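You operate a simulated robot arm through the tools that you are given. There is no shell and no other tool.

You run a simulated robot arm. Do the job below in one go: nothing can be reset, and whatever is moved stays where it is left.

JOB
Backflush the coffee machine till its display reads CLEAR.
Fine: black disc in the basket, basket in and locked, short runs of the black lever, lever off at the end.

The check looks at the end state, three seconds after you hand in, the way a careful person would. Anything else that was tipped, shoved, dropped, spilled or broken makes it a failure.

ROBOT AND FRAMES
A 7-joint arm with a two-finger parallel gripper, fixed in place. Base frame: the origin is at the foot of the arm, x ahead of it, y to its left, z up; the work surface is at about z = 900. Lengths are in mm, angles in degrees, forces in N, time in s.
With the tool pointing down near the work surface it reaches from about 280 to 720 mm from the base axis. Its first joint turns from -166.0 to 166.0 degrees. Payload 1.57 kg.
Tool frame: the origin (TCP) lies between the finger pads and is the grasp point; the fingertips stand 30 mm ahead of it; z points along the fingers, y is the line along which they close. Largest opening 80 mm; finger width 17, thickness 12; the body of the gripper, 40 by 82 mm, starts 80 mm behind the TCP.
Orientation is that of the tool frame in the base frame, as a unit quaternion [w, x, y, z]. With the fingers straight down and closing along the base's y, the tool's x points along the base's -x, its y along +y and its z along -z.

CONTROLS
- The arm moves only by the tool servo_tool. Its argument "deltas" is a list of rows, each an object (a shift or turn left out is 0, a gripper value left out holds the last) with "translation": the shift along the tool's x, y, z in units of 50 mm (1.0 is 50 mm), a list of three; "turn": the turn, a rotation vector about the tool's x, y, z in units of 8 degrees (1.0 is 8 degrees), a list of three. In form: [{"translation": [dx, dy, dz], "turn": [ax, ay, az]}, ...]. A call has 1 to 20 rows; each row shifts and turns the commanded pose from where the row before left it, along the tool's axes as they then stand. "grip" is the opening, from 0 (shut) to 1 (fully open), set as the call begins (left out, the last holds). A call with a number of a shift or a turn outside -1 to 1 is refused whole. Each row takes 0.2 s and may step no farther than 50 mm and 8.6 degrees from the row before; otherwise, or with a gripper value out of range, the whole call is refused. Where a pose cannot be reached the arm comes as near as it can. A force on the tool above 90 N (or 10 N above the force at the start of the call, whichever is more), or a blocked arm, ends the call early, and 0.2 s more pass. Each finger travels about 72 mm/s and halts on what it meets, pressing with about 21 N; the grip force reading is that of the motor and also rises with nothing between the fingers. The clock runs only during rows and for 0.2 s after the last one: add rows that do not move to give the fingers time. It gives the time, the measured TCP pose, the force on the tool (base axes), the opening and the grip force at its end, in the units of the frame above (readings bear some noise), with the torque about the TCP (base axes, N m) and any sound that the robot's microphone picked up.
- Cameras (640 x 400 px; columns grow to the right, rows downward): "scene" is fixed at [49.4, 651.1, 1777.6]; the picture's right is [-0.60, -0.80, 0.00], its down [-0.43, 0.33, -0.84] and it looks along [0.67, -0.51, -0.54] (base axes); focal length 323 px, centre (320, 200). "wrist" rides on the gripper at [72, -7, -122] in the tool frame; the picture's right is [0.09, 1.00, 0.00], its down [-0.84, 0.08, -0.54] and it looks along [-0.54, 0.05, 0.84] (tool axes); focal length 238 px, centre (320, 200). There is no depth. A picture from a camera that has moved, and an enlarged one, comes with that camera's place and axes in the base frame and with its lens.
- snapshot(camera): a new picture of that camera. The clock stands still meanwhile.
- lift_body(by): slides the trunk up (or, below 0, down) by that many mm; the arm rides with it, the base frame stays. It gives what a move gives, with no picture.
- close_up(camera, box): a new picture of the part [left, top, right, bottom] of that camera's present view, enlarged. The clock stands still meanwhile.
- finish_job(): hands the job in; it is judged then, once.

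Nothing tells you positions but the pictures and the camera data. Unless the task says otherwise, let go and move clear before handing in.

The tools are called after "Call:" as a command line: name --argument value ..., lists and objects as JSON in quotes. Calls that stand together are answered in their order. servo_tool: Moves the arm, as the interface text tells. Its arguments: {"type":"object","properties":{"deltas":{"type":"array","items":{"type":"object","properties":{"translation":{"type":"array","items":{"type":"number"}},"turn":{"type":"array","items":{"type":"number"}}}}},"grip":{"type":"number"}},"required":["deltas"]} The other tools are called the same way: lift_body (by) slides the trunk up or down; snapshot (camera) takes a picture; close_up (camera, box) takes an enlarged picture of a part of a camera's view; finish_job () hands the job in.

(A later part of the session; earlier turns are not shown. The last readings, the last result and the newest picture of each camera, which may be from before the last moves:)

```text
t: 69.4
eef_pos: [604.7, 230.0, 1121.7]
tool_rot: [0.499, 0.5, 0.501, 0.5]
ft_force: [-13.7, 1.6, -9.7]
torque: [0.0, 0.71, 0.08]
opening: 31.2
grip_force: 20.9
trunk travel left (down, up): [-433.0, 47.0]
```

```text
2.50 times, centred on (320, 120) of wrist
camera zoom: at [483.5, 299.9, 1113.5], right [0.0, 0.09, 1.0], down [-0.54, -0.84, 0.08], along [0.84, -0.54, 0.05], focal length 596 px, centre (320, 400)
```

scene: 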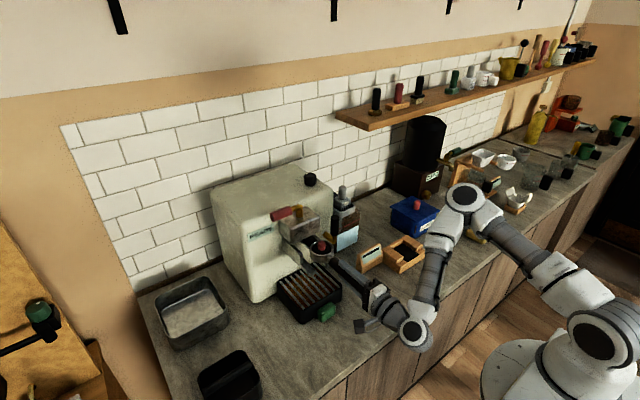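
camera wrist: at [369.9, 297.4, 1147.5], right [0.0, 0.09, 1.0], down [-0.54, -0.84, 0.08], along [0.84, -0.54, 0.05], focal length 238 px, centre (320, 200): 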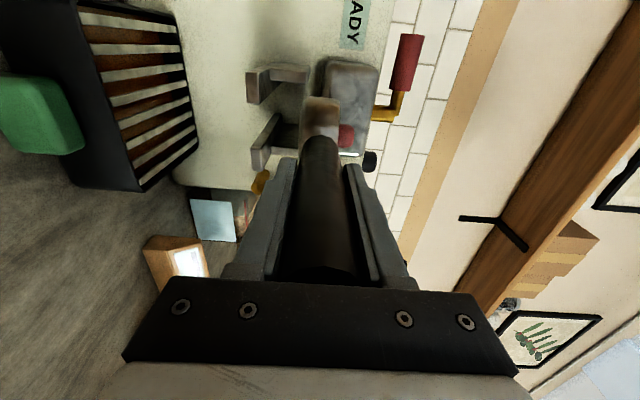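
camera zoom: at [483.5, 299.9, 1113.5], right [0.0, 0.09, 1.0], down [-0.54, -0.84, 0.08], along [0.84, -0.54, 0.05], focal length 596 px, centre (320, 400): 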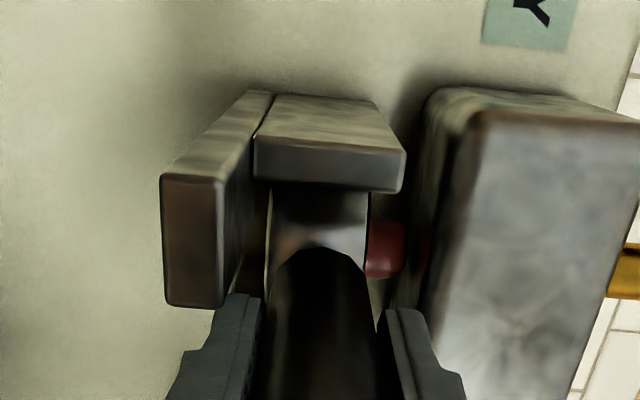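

It reached a stop at basket centre x≈713. I'll ease off the push and lower the basket onto the ledges.

Call:
servo_tool --deltas '[{"translation": [0, 0, -0.03]}, {"translation": [0, -0.03, 0]}, {"translation": [0, -0.03, 0]}, {"translation": [0, 0, 0]}]'

Call:
close_up --camera "scene" --box '[250, 195, 360, 275]'

```text
t: 70.4
eef_pos: [605.5, 228.6, 1118.6]
tool_rot: [0.5, 0.499, 0.5, 0.501]
ft_force: [-0.1, 4.0, -4.1]
torque: [0.04, 0.32, 0.33]
opening: 31.1
grip_force: 21.5
trunk travel left (down, up): [-433.0, 47.0]
```

```text
5.00 times, centred on (305, 235) of scene
camera zoom: at [49.4, 651.1, 1777.6], right [-0.6, -0.8, 0.0], down [-0.43, 0.33, -0.84], along [0.67, -0.51, -0.54], focal length 1615 px, centre (395, 25)
```

zoom: 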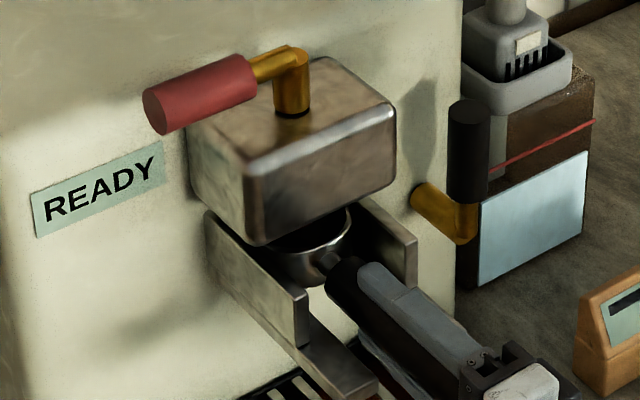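

Call:
servo_tool --deltas '[{"translation": [0.01, -0.02, 0]}, {"translation": [0.01, -0.02, 0]}, {"translation": [0, 0, 0]}]'

```text
t: 71.2
eef_pos: [604.6, 229.4, 1117.9]
tool_rot: [0.501, 0.499, 0.498, 0.501]
ft_force: [1.8, -0.2, 5.3]
torque: [-0.08, -0.38, -0.06]
opening: 31.0
grip_force: 21.4
trunk travel left (down, up): [-433.0, 47.0]
```

The basket is resting on the ledges (reaction +5 N). I'll open the fingers just slightly to see whether it stays seated by itself.

Call:
servo_tool --deltas '[{"translation": [0, 0, 0]}, {"translation": [0, 0, 0]}]' --grip 0.45

Call:
close_up --camera "scene" --box '[250, 195, 360, 275]'

Call:
close_up --camera "wrist" --box '[200, 40, 440, 290]'

```text
t: 71.8
eef_pos: [604.6, 229.2, 1116.1]
tool_rot: [0.5, 0.499, 0.5, 0.501]
ft_force: [0.7, 0.2, -0.3]
torque: [-0.01, 0.0, 0.0]
opening: 36.2
grip_force: 0.1
trunk travel left (down, up): [-433.0, 47.0]
```

```text
5.00 times, centred on (305, 235) of scene
camera zoom: at [49.4, 651.1, 1777.6], right [-0.6, -0.8, 0.0], down [-0.43, 0.33, -0.84], along [0.67, -0.51, -0.54], focal length 1615 px, centre (395, 25)
```

zoom: 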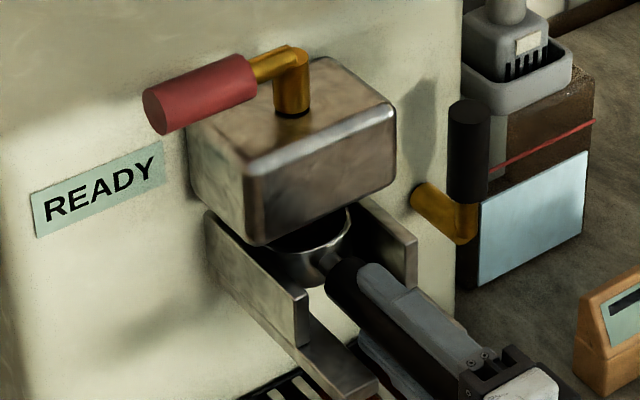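

```text
1.60 times, centred on (320, 165) of wrist
camera zoom: at [482.9, 300.1, 1108.9], right [0.0, 0.09, 1.0], down [-0.54, -0.84, 0.08], along [0.84, -0.54, 0.05], focal length 381 px, centre (320, 256)
```

zoom: 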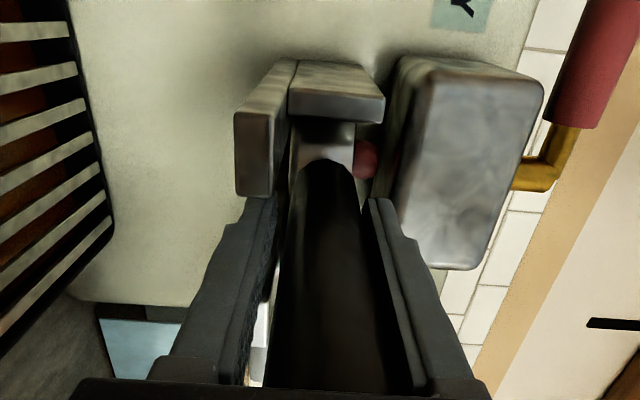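

It's stable, with no load on the tool. I'll open fully and back straight out.

Call:
servo_tool --deltas '[{"translation": [0, 0.02, 0]}, {"translation": [0, 0, 0]}, {"translation": [0, 0, -0.3]}, {"translation": [0, 0, -0.5]}, {"translation": [0, 0, -0.7]}, {"translation": [0, 0, -0.7]}, {"translation": [0, 0, -0.5]}, {"translation": [0, 0, -0.1]}]' --grip 0.9

Call:
snapshot --camera "scene"

Call:
snapshot --camera "wrist"

Call:
close_up --camera "scene" --box '[250, 195, 360, 275]'

```text
t: 73.6
eef_pos: [465.6, 228.5, 1117.5]
tool_rot: [0.499, 0.499, 0.501, 0.5]
ft_force: [0.0, 0.6, 0.1]
torque: [0.02, 0.01, 0.02]
opening: 72.1
grip_force: 0.1
trunk travel left (down, up): [-433.0, 47.0]
```

```text
taken
```

scene: 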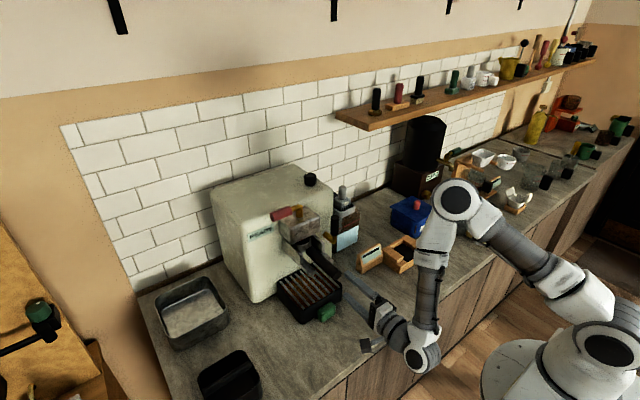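

```text
taken
camera wrist: at [343.0, 299.7, 1110.0], right [0.0, 0.09, 1.0], down [-0.54, -0.84, 0.08], along [0.84, -0.54, 0.05], focal length 238 px, centre (320, 200)
```

wrist: 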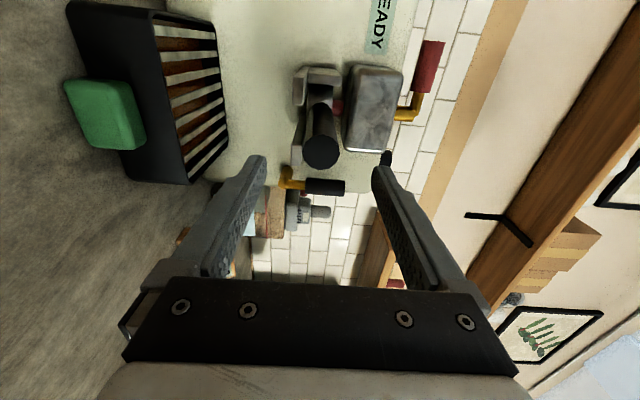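

```text
5.00 times, centred on (305, 235) of scene
camera zoom: at [49.4, 651.1, 1777.6], right [-0.6, -0.8, 0.0], down [-0.43, 0.33, -0.84], along [0.67, -0.51, -0.54], focal length 1615 px, centre (395, 25)
```

zoom: 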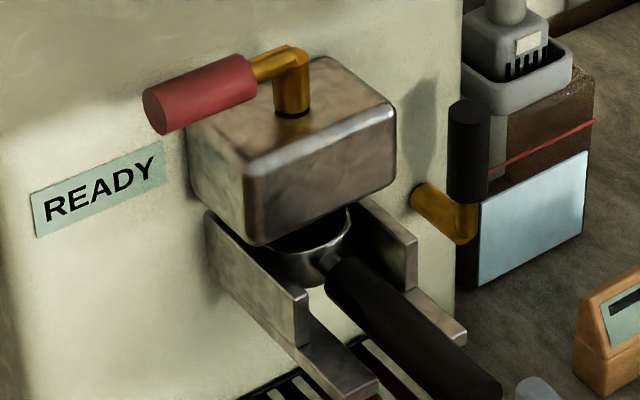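

The portafilter rests in the rails on its own. Now the lock: I'll study the red lever on the group block and the black lever from here.

Call:
close_up --camera "wrist" --box '[330, 20, 470, 140]'

Call:
close_up --camera "wrist" --box '[260, 60, 400, 220]'

Call:
close_up --camera "scene" --box '[260, 195, 330, 240]'

```text
3.33 times, centred on (400, 80) of wrist
camera zoom: at [343.0, 299.7, 1110.0], right [0.0, 0.09, 1.0], down [-0.54, -0.84, 0.08], along [0.84, -0.54, 0.05], focal length 794 px, centre (53, 600)
```

zoom: 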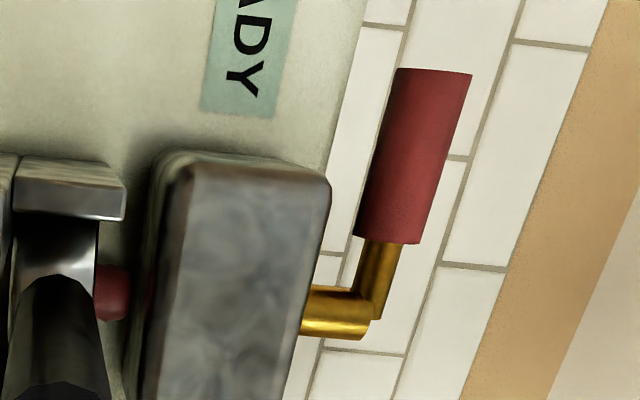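

```text
2.50 times, centred on (330, 140) of wrist
camera zoom: at [343.0, 299.7, 1110.0], right [0.0, 0.09, 1.0], down [-0.54, -0.84, 0.08], along [0.84, -0.54, 0.05], focal length 596 px, centre (295, 350)
```

zoom: 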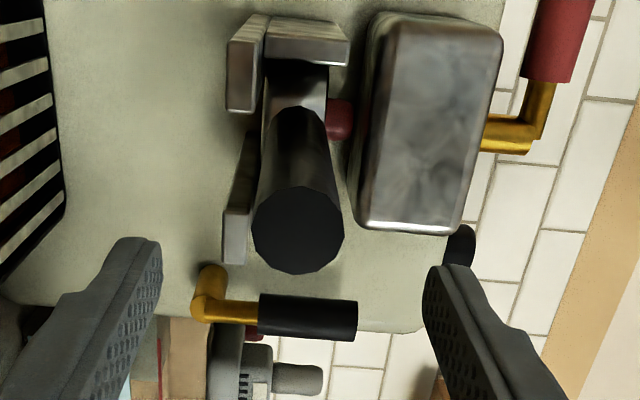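

```text
8.89 times, centred on (295, 218) of scene
camera zoom: at [49.4, 651.1, 1777.6], right [-0.6, -0.8, 0.0], down [-0.43, 0.33, -0.84], along [0.67, -0.51, -0.54], focal length 2871 px, centre (542, 44)
```

zoom: 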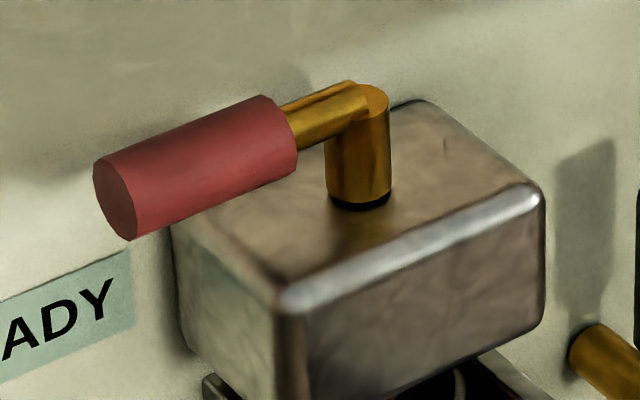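

The red lever swings about a vertical post at about (699, 228). Its grip runs along +y to about (705, 318) at z≈1255. It looks like the lock handle, so I'll grip it with the fingers above and below, which lets it pivot, and swing it toward the front.

Call:
servo_tool --deltas '[{"translation": [0.2, 0.5, 0]}, {"translation": [0.3, 0.6, 0]}, {"translation": [0.3, 0.6, 0]}, {"translation": [0.3, 0.6, 0]}, {"translation": [0.27, 0.46, 0]}, {"translation": [0, 0, 0.5]}, {"translation": [0, 0, 0.7]}, {"translation": [0, 0, 0.7]}, {"translation": [0, 0, 0.5]}, {"translation": [0, 0, 0]}]' --grip 0.8

Call:
snapshot --camera "wrist"

Call:
close_up --camera "scene" --box '[220, 170, 400, 290]'

```text
t: 75.8
eef_pos: [585.0, 300.3, 1255.2]
tool_rot: [0.5, 0.5, 0.501, 0.5]
ft_force: [-0.6, 0.2, 0.1]
torque: [0.0, 0.01, 0.01]
opening: 64.0
grip_force: 0.1
trunk travel left (down, up): [-433.0, 47.0]
```

```text
taken
camera wrist: at [463.6, 368.9, 1247.9], right [0.0, 0.09, 1.0], down [-0.54, -0.84, 0.08], along [0.84, -0.54, 0.05], focal length 238 px, centre (320, 200)
```

wrist: 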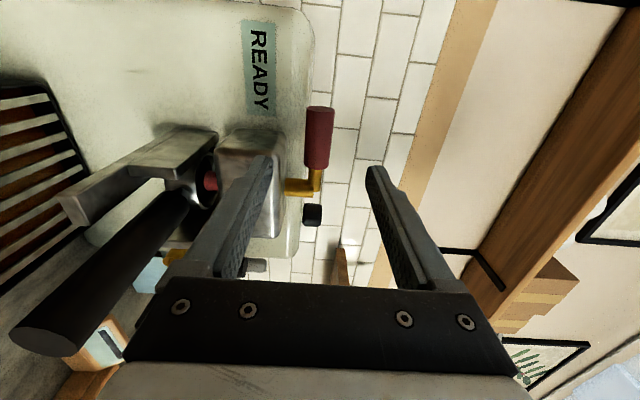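

```text
3.33 times, centred on (310, 230) of scene
camera zoom: at [49.4, 651.1, 1777.6], right [-0.6, -0.8, 0.0], down [-0.43, 0.33, -0.84], along [0.67, -0.51, -0.54], focal length 1076 px, centre (353, 100)
```

zoom: 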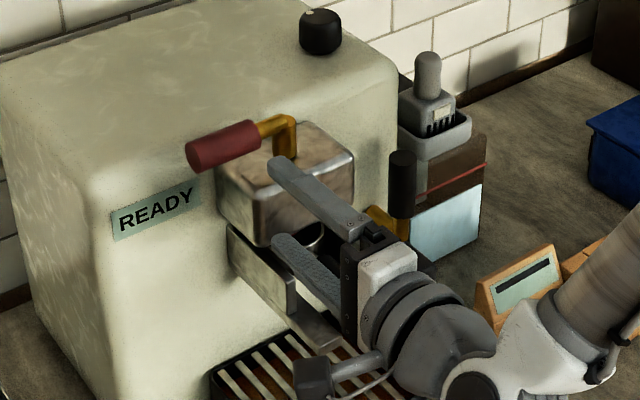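

Call:
servo_tool --deltas '[{"translation": [0, -0.03, 0.4]}, {"translation": [0, 0, 0.6]}, {"translation": [0, 0, 0.6]}, {"translation": [0, 0, 0.5]}, {"translation": [0, 0, 0.25]}, {"translation": [0, 0, 0]}]'

Call:
snapshot --camera "wrist"

Call:
close_up --camera "scene" --box '[220, 170, 400, 290]'

```text
t: 77.2
eef_pos: [700.8, 297.7, 1253.9]
tool_rot: [0.5, 0.499, 0.5, 0.501]
ft_force: [0.0, 0.6, 0.2]
torque: [0.0, -0.01, 0.03]
opening: 64.0
grip_force: 0.0
trunk travel left (down, up): [-433.0, 47.0]
```

```text
taken
camera wrist: at [580.6, 368.3, 1245.8], right [0.0, 0.09, 1.0], down [-0.54, -0.84, 0.08], along [0.84, -0.54, 0.05], focal length 238 px, centre (320, 200)
```

wrist: 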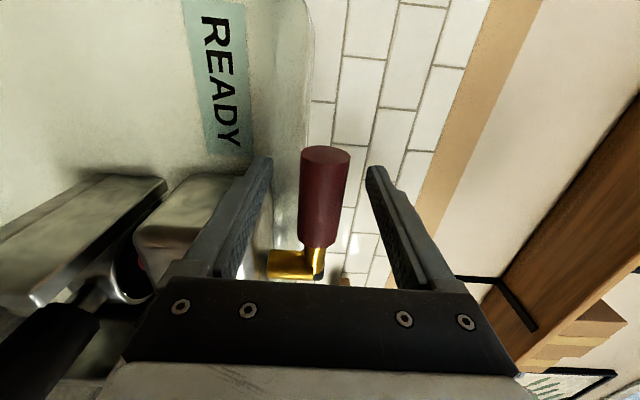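

```text
3.33 times, centred on (310, 230) of scene
camera zoom: at [49.4, 651.1, 1777.6], right [-0.6, -0.8, 0.0], down [-0.43, 0.33, -0.84], along [0.67, -0.51, -0.54], focal length 1076 px, centre (353, 100)
```

zoom: 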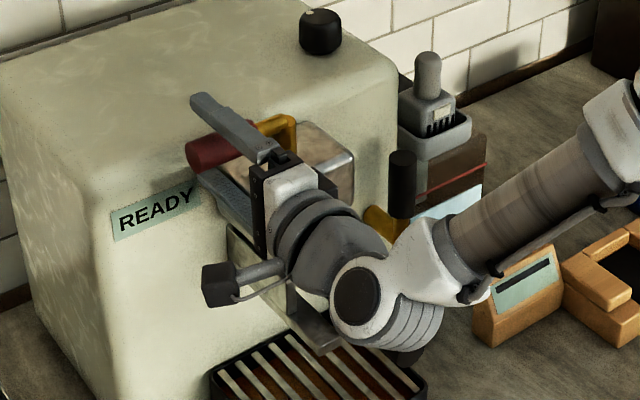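

The lever's grip is between the fingers. I'll close on it.

Call:
servo_tool --deltas '[{"translation": [0, 0, 0]}, {"translation": [0, 0, 0]}, {"translation": [0, 0, 0]}, {"translation": [0, 0, 0]}]' --grip 0

Call:
close_up --camera "wrist" --box '[220, 120, 420, 300]'

```text
t: 78.2
eef_pos: [702.1, 298.2, 1255.4]
tool_rot: [0.5, 0.499, 0.499, 0.502]
ft_force: [3.7, 1.8, 4.4]
torque: [-0.04, -0.01, 0.19]
opening: 27.6
grip_force: 37.7
trunk travel left (down, up): [-433.0, 47.0]
```

```text
2.22 times, centred on (320, 210) of wrist
camera zoom: at [580.5, 368.3, 1246.9], right [0.0, 0.09, 1.0], down [-0.54, -0.84, 0.08], along [0.84, -0.54, 0.05], focal length 530 px, centre (320, 178)
```

zoom: 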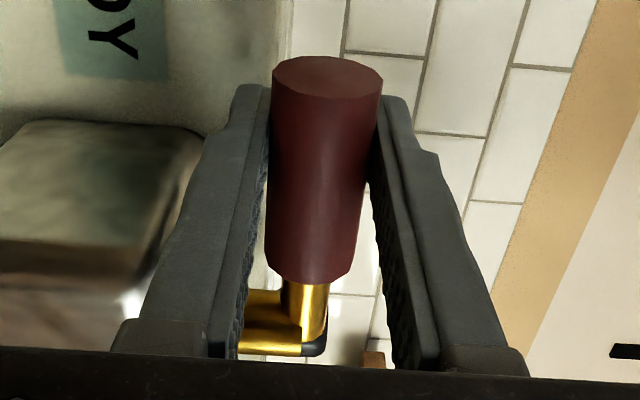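

Call:
servo_tool --deltas '[{"translation": [-0.0034, 0, -0.0975]}, {"translation": [-0.0102, 0, -0.0975]}, {"translation": [-0.0406, 0, -0.191]}, {"translation": [0, 0, 0]}]'

Call:
close_up --camera "wrist" --box '[220, 120, 420, 300]'

Call:
close_up --camera "scene" --box '[220, 170, 400, 290]'

```text
t: 79.2
eef_pos: [683.6, 295.2, 1254.1]
tool_rot: [0.5, 0.5, 0.5, 0.501]
ft_force: [15.3, 3.2, 10.4]
torque: [-0.03, -0.06, 0.9]
opening: 27.3
grip_force: 38.1
trunk travel left (down, up): [-433.0, 47.0]
```

```text
2.22 times, centred on (320, 210) of wrist
camera zoom: at [562.2, 365.8, 1247.0], right [0.0, 0.09, 1.0], down [-0.54, -0.84, 0.08], along [0.84, -0.54, 0.05], focal length 530 px, centre (320, 178)
```

zoom: 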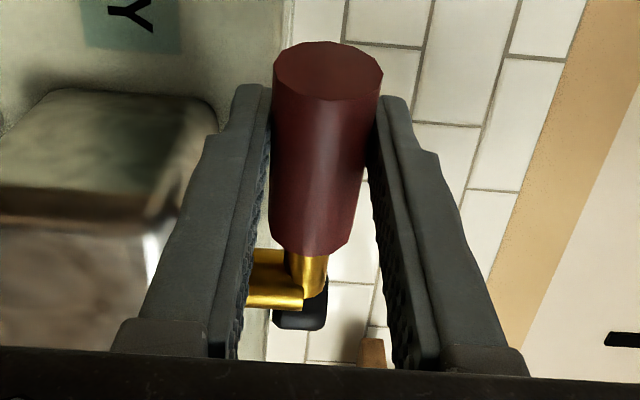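

```text
3.33 times, centred on (310, 230) of scene
camera zoom: at [49.4, 651.1, 1777.6], right [-0.6, -0.8, 0.0], down [-0.43, 0.33, -0.84], along [0.67, -0.51, -0.54], focal length 1076 px, centre (353, 100)
```

zoom: 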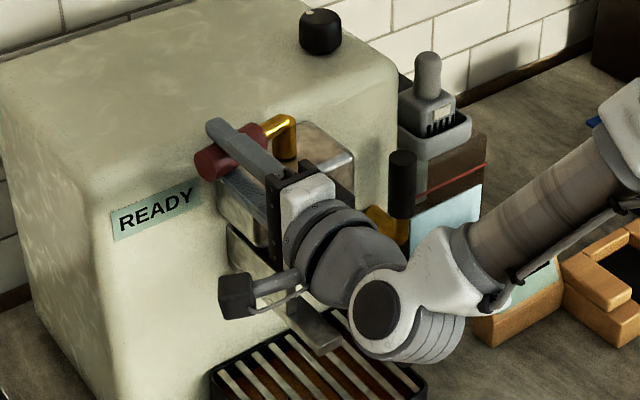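

The lever is turning. I'll continue along the arc.

Call:
servo_tool --deltas '[{"translation": [-0.0668, 0, -0.1836]}, {"translation": [-0.0918, 0, -0.1724]}, {"translation": [-0.1148, 0, -0.158]}, {"translation": [-0.1356, 0, -0.1404]}, {"translation": [0, 0, 0]}]'

Call:
close_up --camera "wrist" --box '[220, 120, 420, 300]'

Call:
close_up --camera "scene" --box '[220, 170, 400, 290]'

```text
t: 80.4
eef_pos: [650.1, 278.0, 1254.9]
tool_rot: [0.499, 0.497, 0.501, 0.503]
ft_force: [7.5, 15.0, 10.7]
torque: [0.1, -0.19, 1.15]
opening: 27.5
grip_force: 37.9
trunk travel left (down, up): [-433.0, 47.0]
```

```text
2.22 times, centred on (320, 210) of wrist
camera zoom: at [527.2, 348.7, 1246.8], right [0.0, 0.09, 1.0], down [-0.54, -0.84, 0.08], along [0.84, -0.53, 0.05], focal length 530 px, centre (320, 178)
```

zoom: 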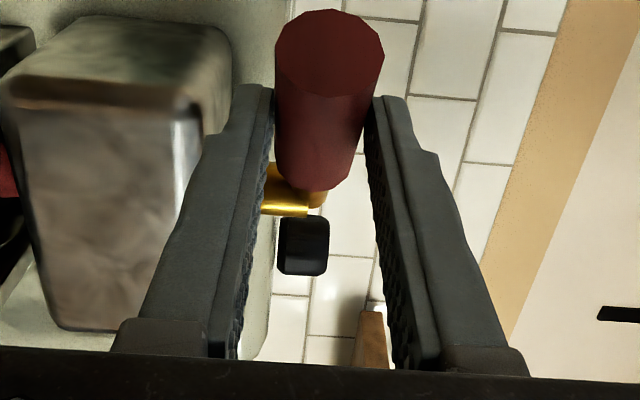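

```text
3.33 times, centred on (310, 230) of scene
camera zoom: at [49.4, 651.1, 1777.6], right [-0.6, -0.8, 0.0], down [-0.43, 0.33, -0.84], along [0.67, -0.51, -0.54], focal length 1076 px, centre (353, 100)
```

zoom: 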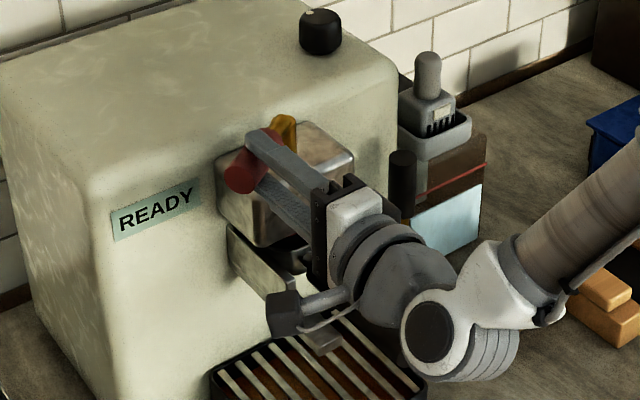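

Call:
servo_tool --deltas '[{"translation": [-0.154, 0, -0.12]}, {"translation": [-0.169, 0, -0.098]}, {"translation": [-0.181, 0, -0.073]}, {"translation": [0, 0, 0]}]'

Call:
close_up --camera "wrist" --box '[220, 120, 420, 300]'

Call:
close_up --camera "scene" --box '[220, 170, 400, 290]'

```text
t: 81.4
eef_pos: [634.4, 248.0, 1253.0]
tool_rot: [0.5, 0.5, 0.501, 0.499]
ft_force: [-0.1, 0.4, 1.0]
torque: [-0.01, 0.01, 0.02]
opening: 0.0
grip_force: 21.0
trunk travel left (down, up): [-433.0, 47.0]
```

```text
2.22 times, centred on (320, 210) of wrist
camera zoom: at [513.7, 318.6, 1245.5], right [0.0, 0.09, 1.0], down [-0.54, -0.84, 0.08], along [0.84, -0.54, 0.05], focal length 530 px, centre (320, 178)
```

zoom: 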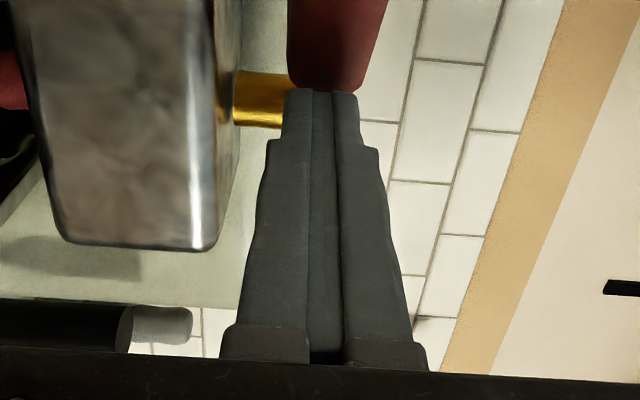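

```text
3.33 times, centred on (310, 230) of scene
camera zoom: at [49.4, 651.1, 1777.6], right [-0.6, -0.8, 0.0], down [-0.43, 0.33, -0.84], along [0.67, -0.51, -0.54], focal length 1076 px, centre (353, 100)
```

zoom: 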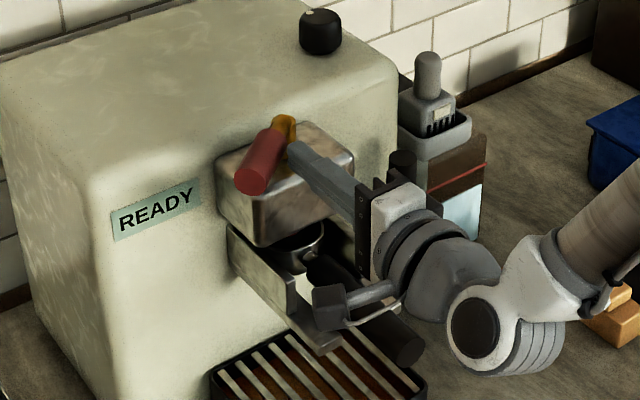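

The lever turned about 40° and then slid out of the grip. I'll push it the rest of the way with the closed fingers, from its +y side.

Call:
servo_tool --deltas '[{"translation": [0, 0, -0.6]}, {"translation": [0, 0, -0.7]}, {"translation": [0.6, 0, 0]}, {"translation": [0.7, 0, 0]}, {"translation": [0.4, 0, 0]}, {"translation": [0, 0, 0.6]}, {"translation": [0, 0, 0.6]}, {"translation": [0, 0, 0.4]}, {"translation": [0, 0, 0]}]'

Call:
close_up --camera "scene" --box '[220, 170, 400, 290]'

Call:
snapshot --camera "wrist"

```text
t: 83.4
eef_pos: [650.9, 334.0, 1254.0]
tool_rot: [0.499, 0.499, 0.5, 0.501]
ft_force: [1.0, 0.1, 0.4]
torque: [-0.05, 0.01, 0.04]
opening: 0.0
grip_force: 21.0
trunk travel left (down, up): [-433.0, 47.0]
```

```text
3.33 times, centred on (310, 230) of scene
camera zoom: at [49.4, 651.1, 1777.6], right [-0.6, -0.8, 0.0], down [-0.43, 0.33, -0.84], along [0.67, -0.51, -0.54], focal length 1076 px, centre (353, 100)
```

zoom: 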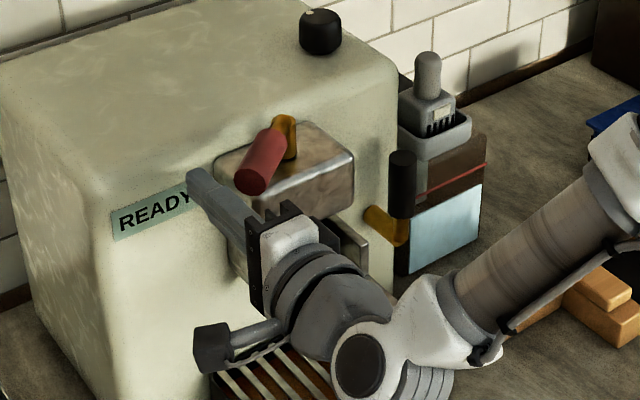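

```text
taken
camera wrist: at [529.2, 404.8, 1246.9], right [0.0, 0.09, 1.0], down [-0.54, -0.84, 0.08], along [0.84, -0.54, 0.05], focal length 238 px, centre (320, 200)
```

wrist: 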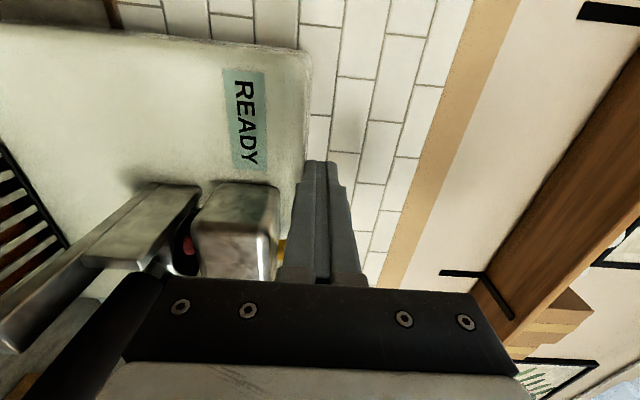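

Call:
servo_tool --deltas '[{"translation": [-0.2, 0, 0]}, {"translation": [-0.2, 0, 0]}, {"translation": [-0.2, 0, 0]}, {"translation": [-0.2, 0, 0]}, {"translation": [0, 0, 0]}]'

Call:
close_up --camera "scene" --box '[220, 170, 400, 290]'

```text
t: 84.6
eef_pos: [647.1, 300.3, 1253.7]
tool_rot: [0.498, 0.497, 0.503, 0.502]
ft_force: [-19.3, 19.8, -0.9]
torque: [-0.03, -0.02, -0.29]
opening: 0.0
grip_force: 21.2
trunk travel left (down, up): [-433.0, 47.0]
```

```text
3.33 times, centred on (310, 230) of scene
camera zoom: at [49.4, 651.1, 1777.6], right [-0.6, -0.8, 0.0], down [-0.43, 0.33, -0.84], along [0.67, -0.51, -0.54], focal length 1076 px, centre (353, 100)
```

zoom: 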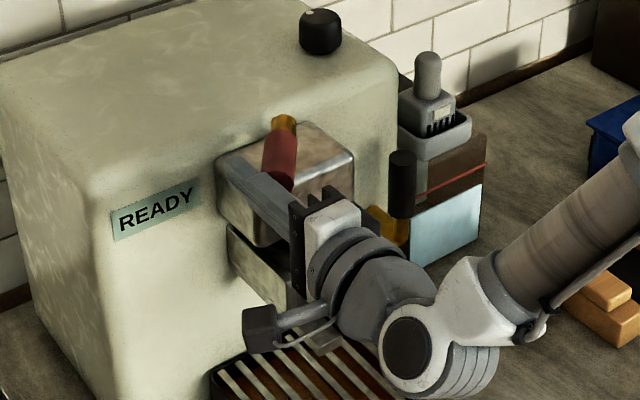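

The lever is moving under the push (about 20 N). I'll keep pushing.

Call:
servo_tool --deltas '[{"translation": [-0.2, 0, 0]}, {"translation": [-0.2, 0, 0]}, {"translation": [-0.15, 0, 0]}, {"translation": [0, 0, 0]}]'

Call:
close_up --camera "scene" --box '[220, 170, 400, 290]'

Call:
close_up --camera "wrist" --box '[220, 120, 420, 300]'

```text
t: 85.6
eef_pos: [645.0, 289.9, 1254.5]
tool_rot: [0.493, 0.491, 0.508, 0.508]
ft_force: [9.6, 62.1, 7.5]
torque: [0.05, 0.06, -0.56]
opening: 0.0
grip_force: 21.2
trunk travel left (down, up): [-433.0, 47.0]
```

```text
3.33 times, centred on (310, 230) of scene
camera zoom: at [49.4, 651.1, 1777.6], right [-0.6, -0.8, 0.0], down [-0.43, 0.33, -0.84], along [0.67, -0.51, -0.54], focal length 1076 px, centre (353, 100)
```

zoom: 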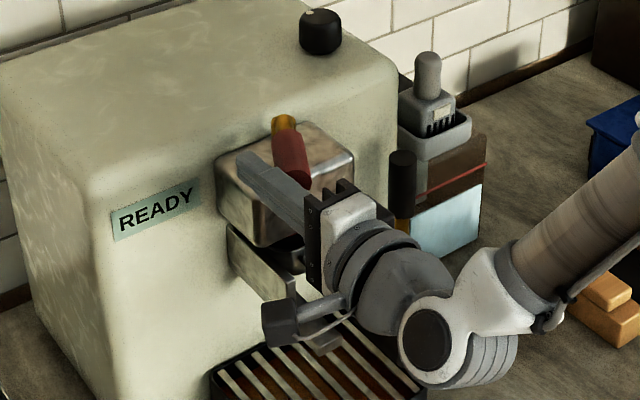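

```text
2.22 times, centred on (320, 210) of wrist
camera zoom: at [521.8, 356.1, 1247.2], right [-0.01, 0.09, 1.0], down [-0.51, -0.86, 0.08], along [0.86, -0.51, 0.05], focal length 530 px, centre (320, 178)
```

zoom: 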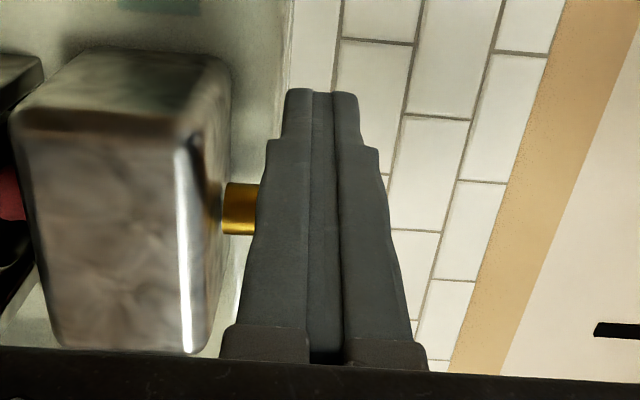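

There's a firm stop at 62 N. I'll back off and check where the lever stays and what the display shows.

Call:
servo_tool --deltas '[{"translation": [0.4, 0, 0]}, {"translation": [0.5, 0, 0]}, {"translation": [0, 0, -0.5]}, {"translation": [0, 0, -0.7]}, {"translation": [0, 0, -0.7]}, {"translation": [0, 0, -0.7]}, {"translation": [0, 0, 0]}]'

Call:
close_up --camera "scene" --box '[250, 190, 360, 270]'

Call:
snapshot --camera "wrist"

```text
t: 87.2
eef_pos: [519.2, 312.3, 1255.3]
tool_rot: [0.499, 0.5, 0.5, 0.501]
ft_force: [0.2, 0.4, -0.8]
torque: [0.01, -0.01, -0.03]
opening: 0.1
grip_force: 21.8
trunk travel left (down, up): [-433.0, 47.0]
```

```text
5.00 times, centred on (305, 230) of scene
camera zoom: at [49.4, 651.1, 1777.6], right [-0.6, -0.8, 0.0], down [-0.43, 0.33, -0.84], along [0.67, -0.51, -0.54], focal length 1615 px, centre (395, 50)
```

zoom: 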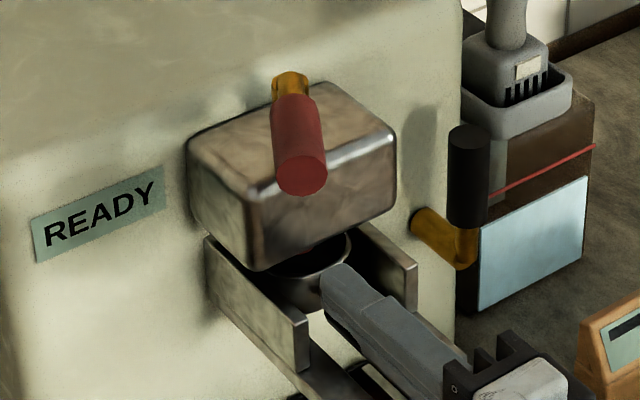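

```text
taken
camera wrist: at [397.4, 382.3, 1246.9], right [0.0, 0.09, 1.0], down [-0.54, -0.84, 0.08], along [0.84, -0.54, 0.05], focal length 238 px, centre (320, 200)
```

wrist: 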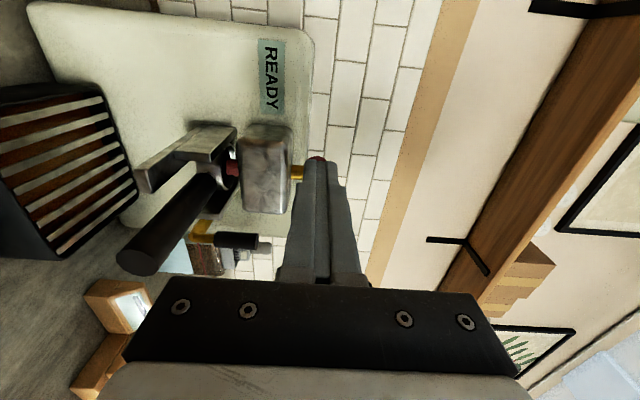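

Call:
close_up --camera "wrist" --box '[60, 220, 300, 340]'

Call:
close_up --camera "scene" --box '[330, 215, 440, 285]'

Call:
close_up --camera "wrist" --box '[120, 100, 340, 280]'

```text
2.67 times, centred on (180, 280) of wrist
camera zoom: at [397.4, 382.3, 1246.9], right [0.0, 0.09, 1.0], down [-0.54, -0.84, 0.08], along [0.84, -0.54, 0.05], focal length 636 px, centre (693, -13)
```

zoom: 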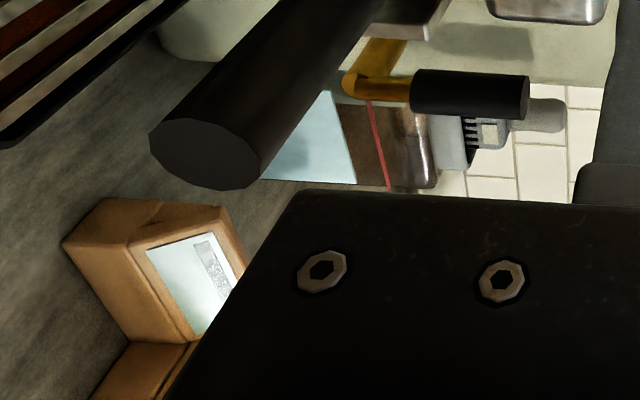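

```text
5.71 times, centred on (385, 250) of scene
camera zoom: at [49.4, 651.1, 1777.6], right [-0.6, -0.8, 0.0], down [-0.43, 0.33, -0.84], along [0.67, -0.51, -0.54], focal length 1845 px, centre (-51, -86)
```

zoom: 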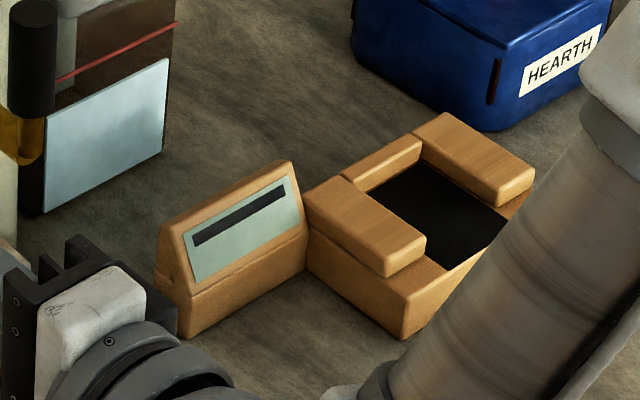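

```text
2.22 times, centred on (230, 190) of wrist
camera zoom: at [397.4, 382.3, 1246.9], right [0.0, 0.09, 1.0], down [-0.54, -0.84, 0.08], along [0.84, -0.54, 0.05], focal length 530 px, centre (520, 222)
```

zoom: 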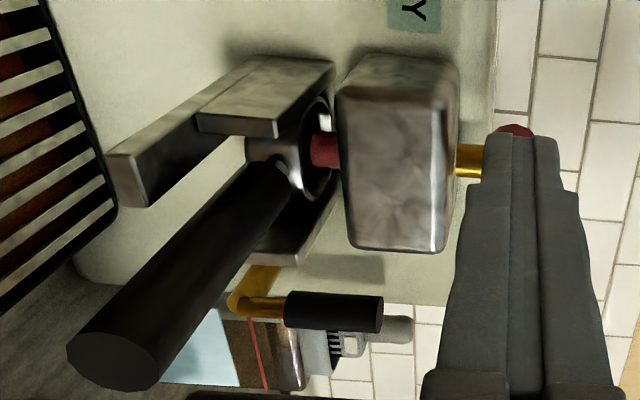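

Call:
servo_tool --deltas '[{"translation": [0, 0, -0.7]}, {"translation": [0, 0, -0.5]}, {"translation": [-0.3, -0.6, 0]}, {"translation": [-0.35, -0.6, 0]}, {"translation": [-0.35, -0.6, 0]}, {"translation": [-0.35, -0.6, 0]}, {"translation": [-0.33, -0.34, 0]}, {"translation": [0, 0, 0]}]'

Call:
close_up --camera "scene" --box '[250, 195, 360, 275]'

Call:
snapshot --camera "wrist"

```text
t: 89.0
eef_pos: [459.7, 228.7, 1116.9]
tool_rot: [0.5, 0.499, 0.5, 0.501]
ft_force: [-0.4, -0.4, 0.2]
torque: [0.02, 0.01, 0.01]
opening: 0.0
grip_force: 21.4
trunk travel left (down, up): [-433.0, 47.0]
```

```text
5.00 times, centred on (305, 235) of scene
camera zoom: at [49.4, 651.1, 1777.6], right [-0.6, -0.8, 0.0], down [-0.43, 0.33, -0.84], along [0.67, -0.51, -0.54], focal length 1615 px, centre (395, 25)
```

zoom: 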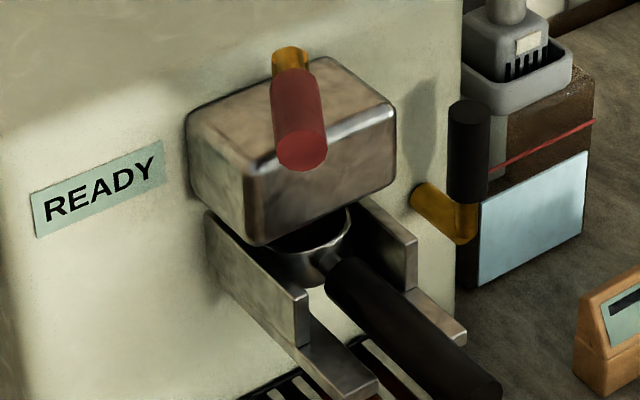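

```text
taken
camera wrist: at [337.7, 298.6, 1108.9], right [0.0, 0.09, 1.0], down [-0.54, -0.84, 0.08], along [0.84, -0.54, 0.05], focal length 238 px, centre (320, 200)
```

wrist: 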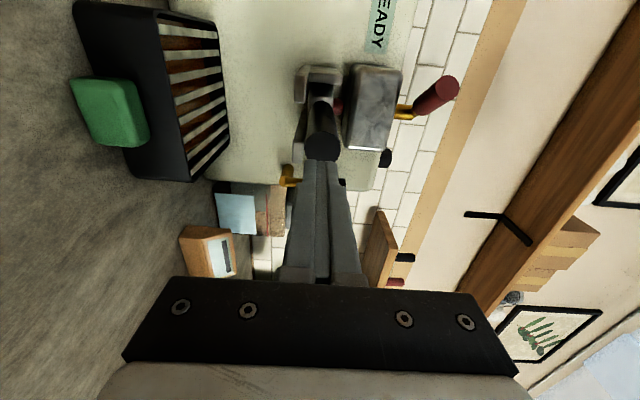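

The portafilter hasn't moved. I'll nudge its handle end inward with the closed fingertips to make sure it's fully home.

Call:
servo_tool --deltas '[{"translation": [0, 0, 0.3]}, {"translation": [0, 0, 0.3]}, {"translation": [0, 0, 0.1]}, {"translation": [0, 0, 0]}]'

Call:
servo_tool --deltas '[{"translation": [0, 0, 0.06]}, {"translation": [0, 0, 0.06]}, {"translation": [0, 0, 0]}]'

Call:
servo_tool --deltas '[{"translation": [0, 0, 0.06]}, {"translation": [0, 0, 0.04]}, {"translation": [0, 0, 0]}]'

```text
t: 90.0
eef_pos: [495.4, 227.9, 1117.5]
tool_rot: [0.5, 0.499, 0.5, 0.501]
ft_force: [0.0, -0.2, -0.9]
torque: [-0.02, -0.01, 0.0]
opening: 0.1
grip_force: 21.5
trunk travel left (down, up): [-433.0, 47.0]
```

```text
t: 90.8
eef_pos: [496.0, 228.1, 1116.7]
tool_rot: [0.5, 0.499, 0.501, 0.5]
ft_force: [-46.9, -6.8, -3.0]
torque: [0.24, 0.08, -0.4]
opening: 0.0
grip_force: 21.2
trunk travel left (down, up): [-433.0, 47.0]
```

```text
t: 91.6
eef_pos: [497.0, 229.1, 1118.2]
tool_rot: [0.499, 0.498, 0.504, 0.499]
ft_force: [-82.2, -6.6, -4.0]
torque: [0.47, 0.09, -0.57]
opening: 0.0
grip_force: 21.0
trunk travel left (down, up): [-433.0, 47.0]
```

It's firmly against its stop. To test whether the red lever has locked it, I'll grip the handle and tug gently outward.

Call:
servo_tool --deltas '[{"translation": [0, 0, -0.3]}, {"translation": [0, 0, -0.5]}, {"translation": [0, 0, 0]}]'

Call:
servo_tool --deltas '[{"translation": [0, 0.02, 0]}, {"translation": [0, 0, 0]}, {"translation": [0, 0, 0.4]}, {"translation": [0, 0, 0.6]}, {"translation": [0, 0, 0.6]}, {"translation": [0, 0, 0.4]}, {"translation": [0, 0, 0]}]' --grip 0.8

Call:
close_up --camera "wrist" --box '[200, 40, 440, 290]'

```text
t: 92.4
eef_pos: [466.5, 227.9, 1117.6]
tool_rot: [0.501, 0.499, 0.499, 0.501]
ft_force: [-0.7, -0.1, 0.0]
torque: [0.01, 0.0, -0.03]
opening: 0.0
grip_force: 20.8
trunk travel left (down, up): [-433.0, 47.0]
```

```text
t: 94.0
eef_pos: [567.7, 227.7, 1119.5]
tool_rot: [0.5, 0.5, 0.5, 0.501]
ft_force: [0.1, -0.3, -0.3]
torque: [0.03, 0.02, 0.01]
opening: 64.1
grip_force: 0.0
trunk travel left (down, up): [-433.0, 47.0]
```

```text
1.60 times, centred on (320, 165) of wrist
camera zoom: at [445.5, 298.6, 1110.5], right [0.0, 0.09, 1.0], down [-0.54, -0.84, 0.08], along [0.84, -0.54, 0.05], focal length 381 px, centre (320, 256)
```

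zoom: 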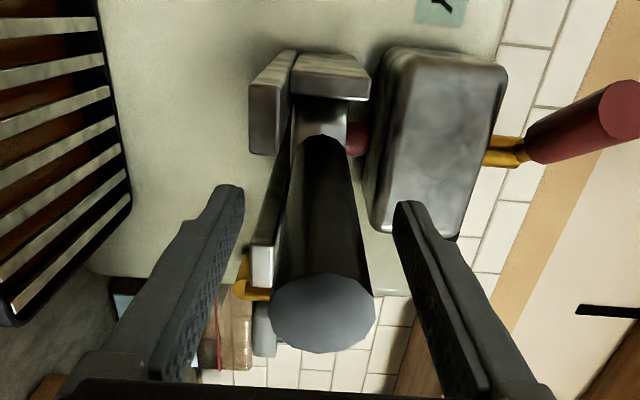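

Call:
servo_tool --deltas '[{"translation": [0, 0, 0.3]}, {"translation": [0, 0, 0]}]'

Call:
servo_tool --deltas '[{"translation": [0, 0, 0]}, {"translation": [0, 0, 0]}, {"translation": [0, 0, 0]}, {"translation": [0, 0, 0]}]' --grip 0

Call:
servo_tool --deltas '[{"translation": [0, 0, -0.04]}, {"translation": [0, 0, -0.04]}, {"translation": [0, 0, 0]}]'

```text
t: 94.6
eef_pos: [582.7, 228.0, 1118.0]
tool_rot: [0.5, 0.499, 0.501, 0.5]
ft_force: [-0.3, -0.1, -0.4]
torque: [0.0, 0.02, 0.01]
opening: 64.3
grip_force: 0.0
trunk travel left (down, up): [-433.0, 47.0]
```

```text
t: 95.6
eef_pos: [580.7, 228.5, 1118.5]
tool_rot: [0.501, 0.498, 0.5, 0.501]
ft_force: [1.7, 1.1, 3.8]
torque: [-0.03, -0.28, 0.01]
opening: 30.8
grip_force: 21.3
trunk travel left (down, up): [-433.0, 47.0]
```

```text
t: 96.4
eef_pos: [577.8, 227.1, 1118.9]
tool_rot: [0.5, 0.499, 0.5, 0.501]
ft_force: [4.5, 2.2, 5.0]
torque: [-0.07, -0.54, 0.19]
opening: 30.9
grip_force: 21.2
trunk travel left (down, up): [-433.0, 47.0]
```

Call:
servo_tool --deltas '[{"translation": [0, 0, -0.06]}, {"translation": [0, 0, -0.06]}, {"translation": [0, 0, 0]}]'

Call:
close_up --camera "scene" --box '[250, 195, 360, 275]'

Call:
close_up --camera "wrist" --box '[230, 40, 410, 200]'

```text
t: 97.2
eef_pos: [570.5, 229.3, 1118.7]
tool_rot: [0.499, 0.499, 0.501, 0.501]
ft_force: [4.2, 3.2, 7.4]
torque: [-0.07, -0.65, 0.27]
opening: 30.8
grip_force: 20.7
trunk travel left (down, up): [-433.0, 47.0]
```

```text
5.00 times, centred on (305, 235) of scene
camera zoom: at [49.4, 651.1, 1777.6], right [-0.6, -0.8, 0.0], down [-0.43, 0.33, -0.84], along [0.67, -0.51, -0.54], focal length 1615 px, centre (395, 25)
```

zoom: 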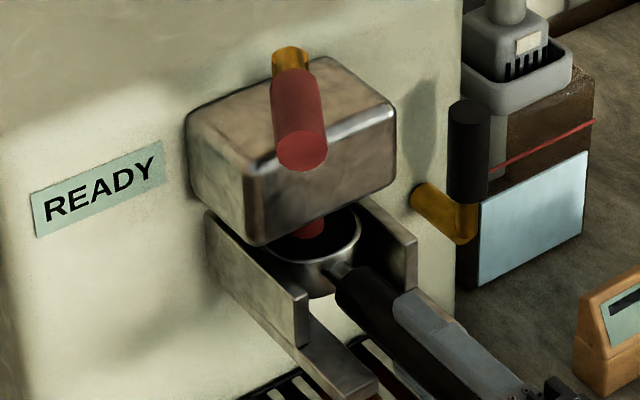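

```text
2.50 times, centred on (320, 120) of wrist
camera zoom: at [450.1, 298.8, 1110.7], right [0.0, 0.09, 1.0], down [-0.54, -0.84, 0.08], along [0.84, -0.54, 0.05], focal length 596 px, centre (320, 400)
```

zoom: 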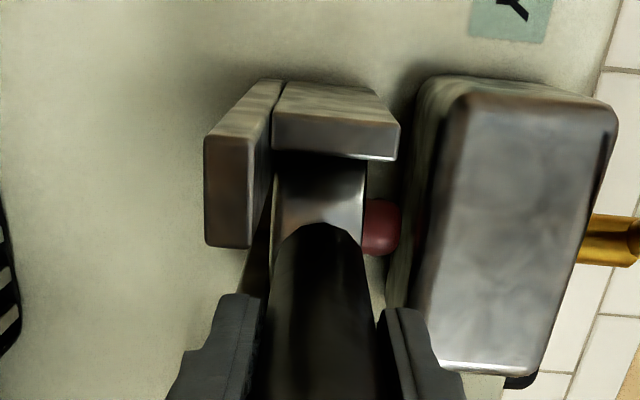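

The portafilter still slides freely, so it isn't locked yet. It may be that the lever's stop at about 58° depends on where the basket sits. I'll leave the basket slightly out and see whether the lever goes further.

Call:
servo_tool --deltas '[{"translation": [0, -0.02, 0]}, {"translation": [0, 0, 0]}, {"translation": [0, 0, 0]}, {"translation": [0, 0, -0.3]}, {"translation": [0, 0, -0.6]}, {"translation": [0, 0, -0.7]}, {"translation": [0, 0, -0.6]}, {"translation": [0.4, 0.4, 0]}, {"translation": [0.5, 0.5, 0]}, {"translation": [0.5, 0.6, 0]}, {"translation": [0.3, 0.6, 0]}, {"translation": [0, 0.6, 0]}, {"translation": [0, 0, 0]}]' --grip 0.9

Call:
close_up --camera "scene" --box '[250, 185, 370, 275]'

Call:
snapshot --camera "wrist"

```text
t: 100.0
eef_pos: [461.3, 313.1, 1252.7]
tool_rot: [0.501, 0.499, 0.499, 0.501]
ft_force: [-1.0, 0.1, 0.3]
torque: [-0.01, 0.01, -0.01]
opening: 72.2
grip_force: 0.1
trunk travel left (down, up): [-433.0, 47.0]
```

```text
4.44 times, centred on (310, 230) of scene
camera zoom: at [49.4, 651.1, 1777.6], right [-0.6, -0.8, 0.0], down [-0.43, 0.33, -0.84], along [0.67, -0.51, -0.54], focal length 1435 px, centre (364, 67)
```

zoom: 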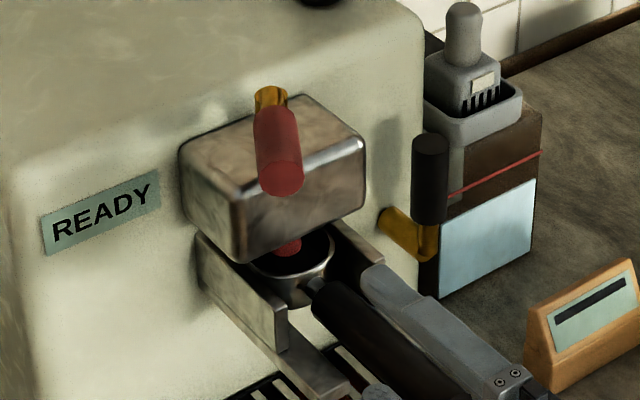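

```text
taken
camera wrist: at [339.3, 383.6, 1244.9], right [0.0, 0.09, 1.0], down [-0.54, -0.84, 0.08], along [0.84, -0.54, 0.05], focal length 238 px, centre (320, 200)
```

wrist: 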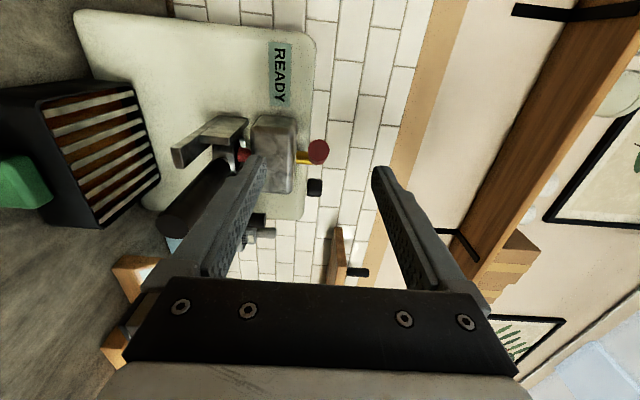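

Call:
servo_tool --deltas '[{"translation": [0.3, 0, 0]}, {"translation": [0, 0, 0.6]}, {"translation": [0, 0, 0.8]}, {"translation": [0, 0, 0.8]}, {"translation": [0, 0, 0.8]}, {"translation": [0, 0, 0.7]}, {"translation": [-0.3, 0, 0]}, {"translation": [-0.2, 0, 0]}, {"translation": [0, 0, 0]}]' --grip 0

Call:
servo_tool --deltas '[{"translation": [-0.1, 0, 0]}, {"translation": [-0.1, 0, 0]}, {"translation": [-0.1, 0, 0]}, {"translation": [0, 0, 0]}]'

Call:
close_up --camera "scene" --box '[250, 185, 370, 275]'

```text
t: 102.0
eef_pos: [646.9, 303.3, 1252.4]
tool_rot: [0.499, 0.499, 0.501, 0.5]
ft_force: [0.7, -0.5, -0.1]
torque: [-0.01, 0.01, 0.0]
opening: 0.0
grip_force: 20.8
trunk travel left (down, up): [-433.0, 47.0]
```

```text
t: 103.0
eef_pos: [645.2, 291.4, 1251.5]
tool_rot: [0.499, 0.497, 0.501, 0.502]
ft_force: [2.9, 10.6, 3.0]
torque: [-0.06, 0.0, -0.05]
opening: 0.0
grip_force: 21.1
trunk travel left (down, up): [-433.0, 47.0]
```

```text
4.44 times, centred on (310, 230) of scene
camera zoom: at [49.4, 651.1, 1777.6], right [-0.6, -0.8, 0.0], down [-0.43, 0.33, -0.84], along [0.67, -0.51, -0.54], focal length 1435 px, centre (364, 67)
```

zoom: 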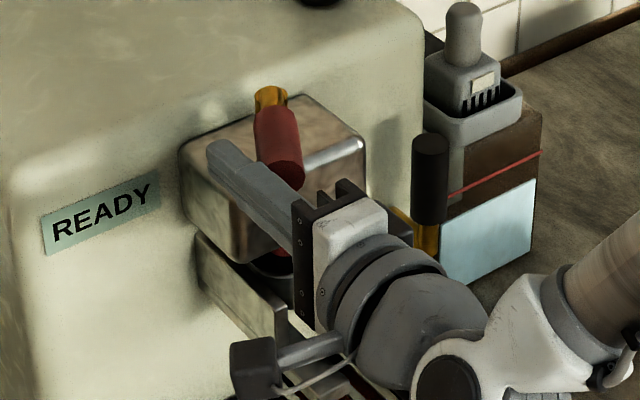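

Call:
servo_tool --deltas '[{"translation": [-0.1, 0, 0]}, {"translation": [-0.1, 0, 0]}, {"translation": [0, 0, 0]}]'

Call:
close_up --camera "scene" --box '[250, 185, 370, 275]'

```text
t: 103.8
eef_pos: [644.1, 291.2, 1251.3]
tool_rot: [0.497, 0.494, 0.504, 0.505]
ft_force: [9.3, 40.2, 6.5]
torque: [-0.21, 0.08, -0.22]
opening: 0.1
grip_force: 20.9
trunk travel left (down, up): [-433.0, 47.0]
```

```text
4.44 times, centred on (310, 230) of scene
camera zoom: at [49.4, 651.1, 1777.6], right [-0.6, -0.8, 0.0], down [-0.43, 0.33, -0.84], along [0.67, -0.51, -0.54], focal length 1435 px, centre (364, 67)
```

zoom: 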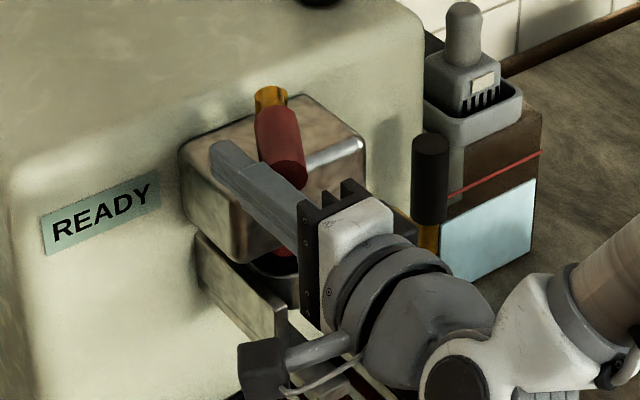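

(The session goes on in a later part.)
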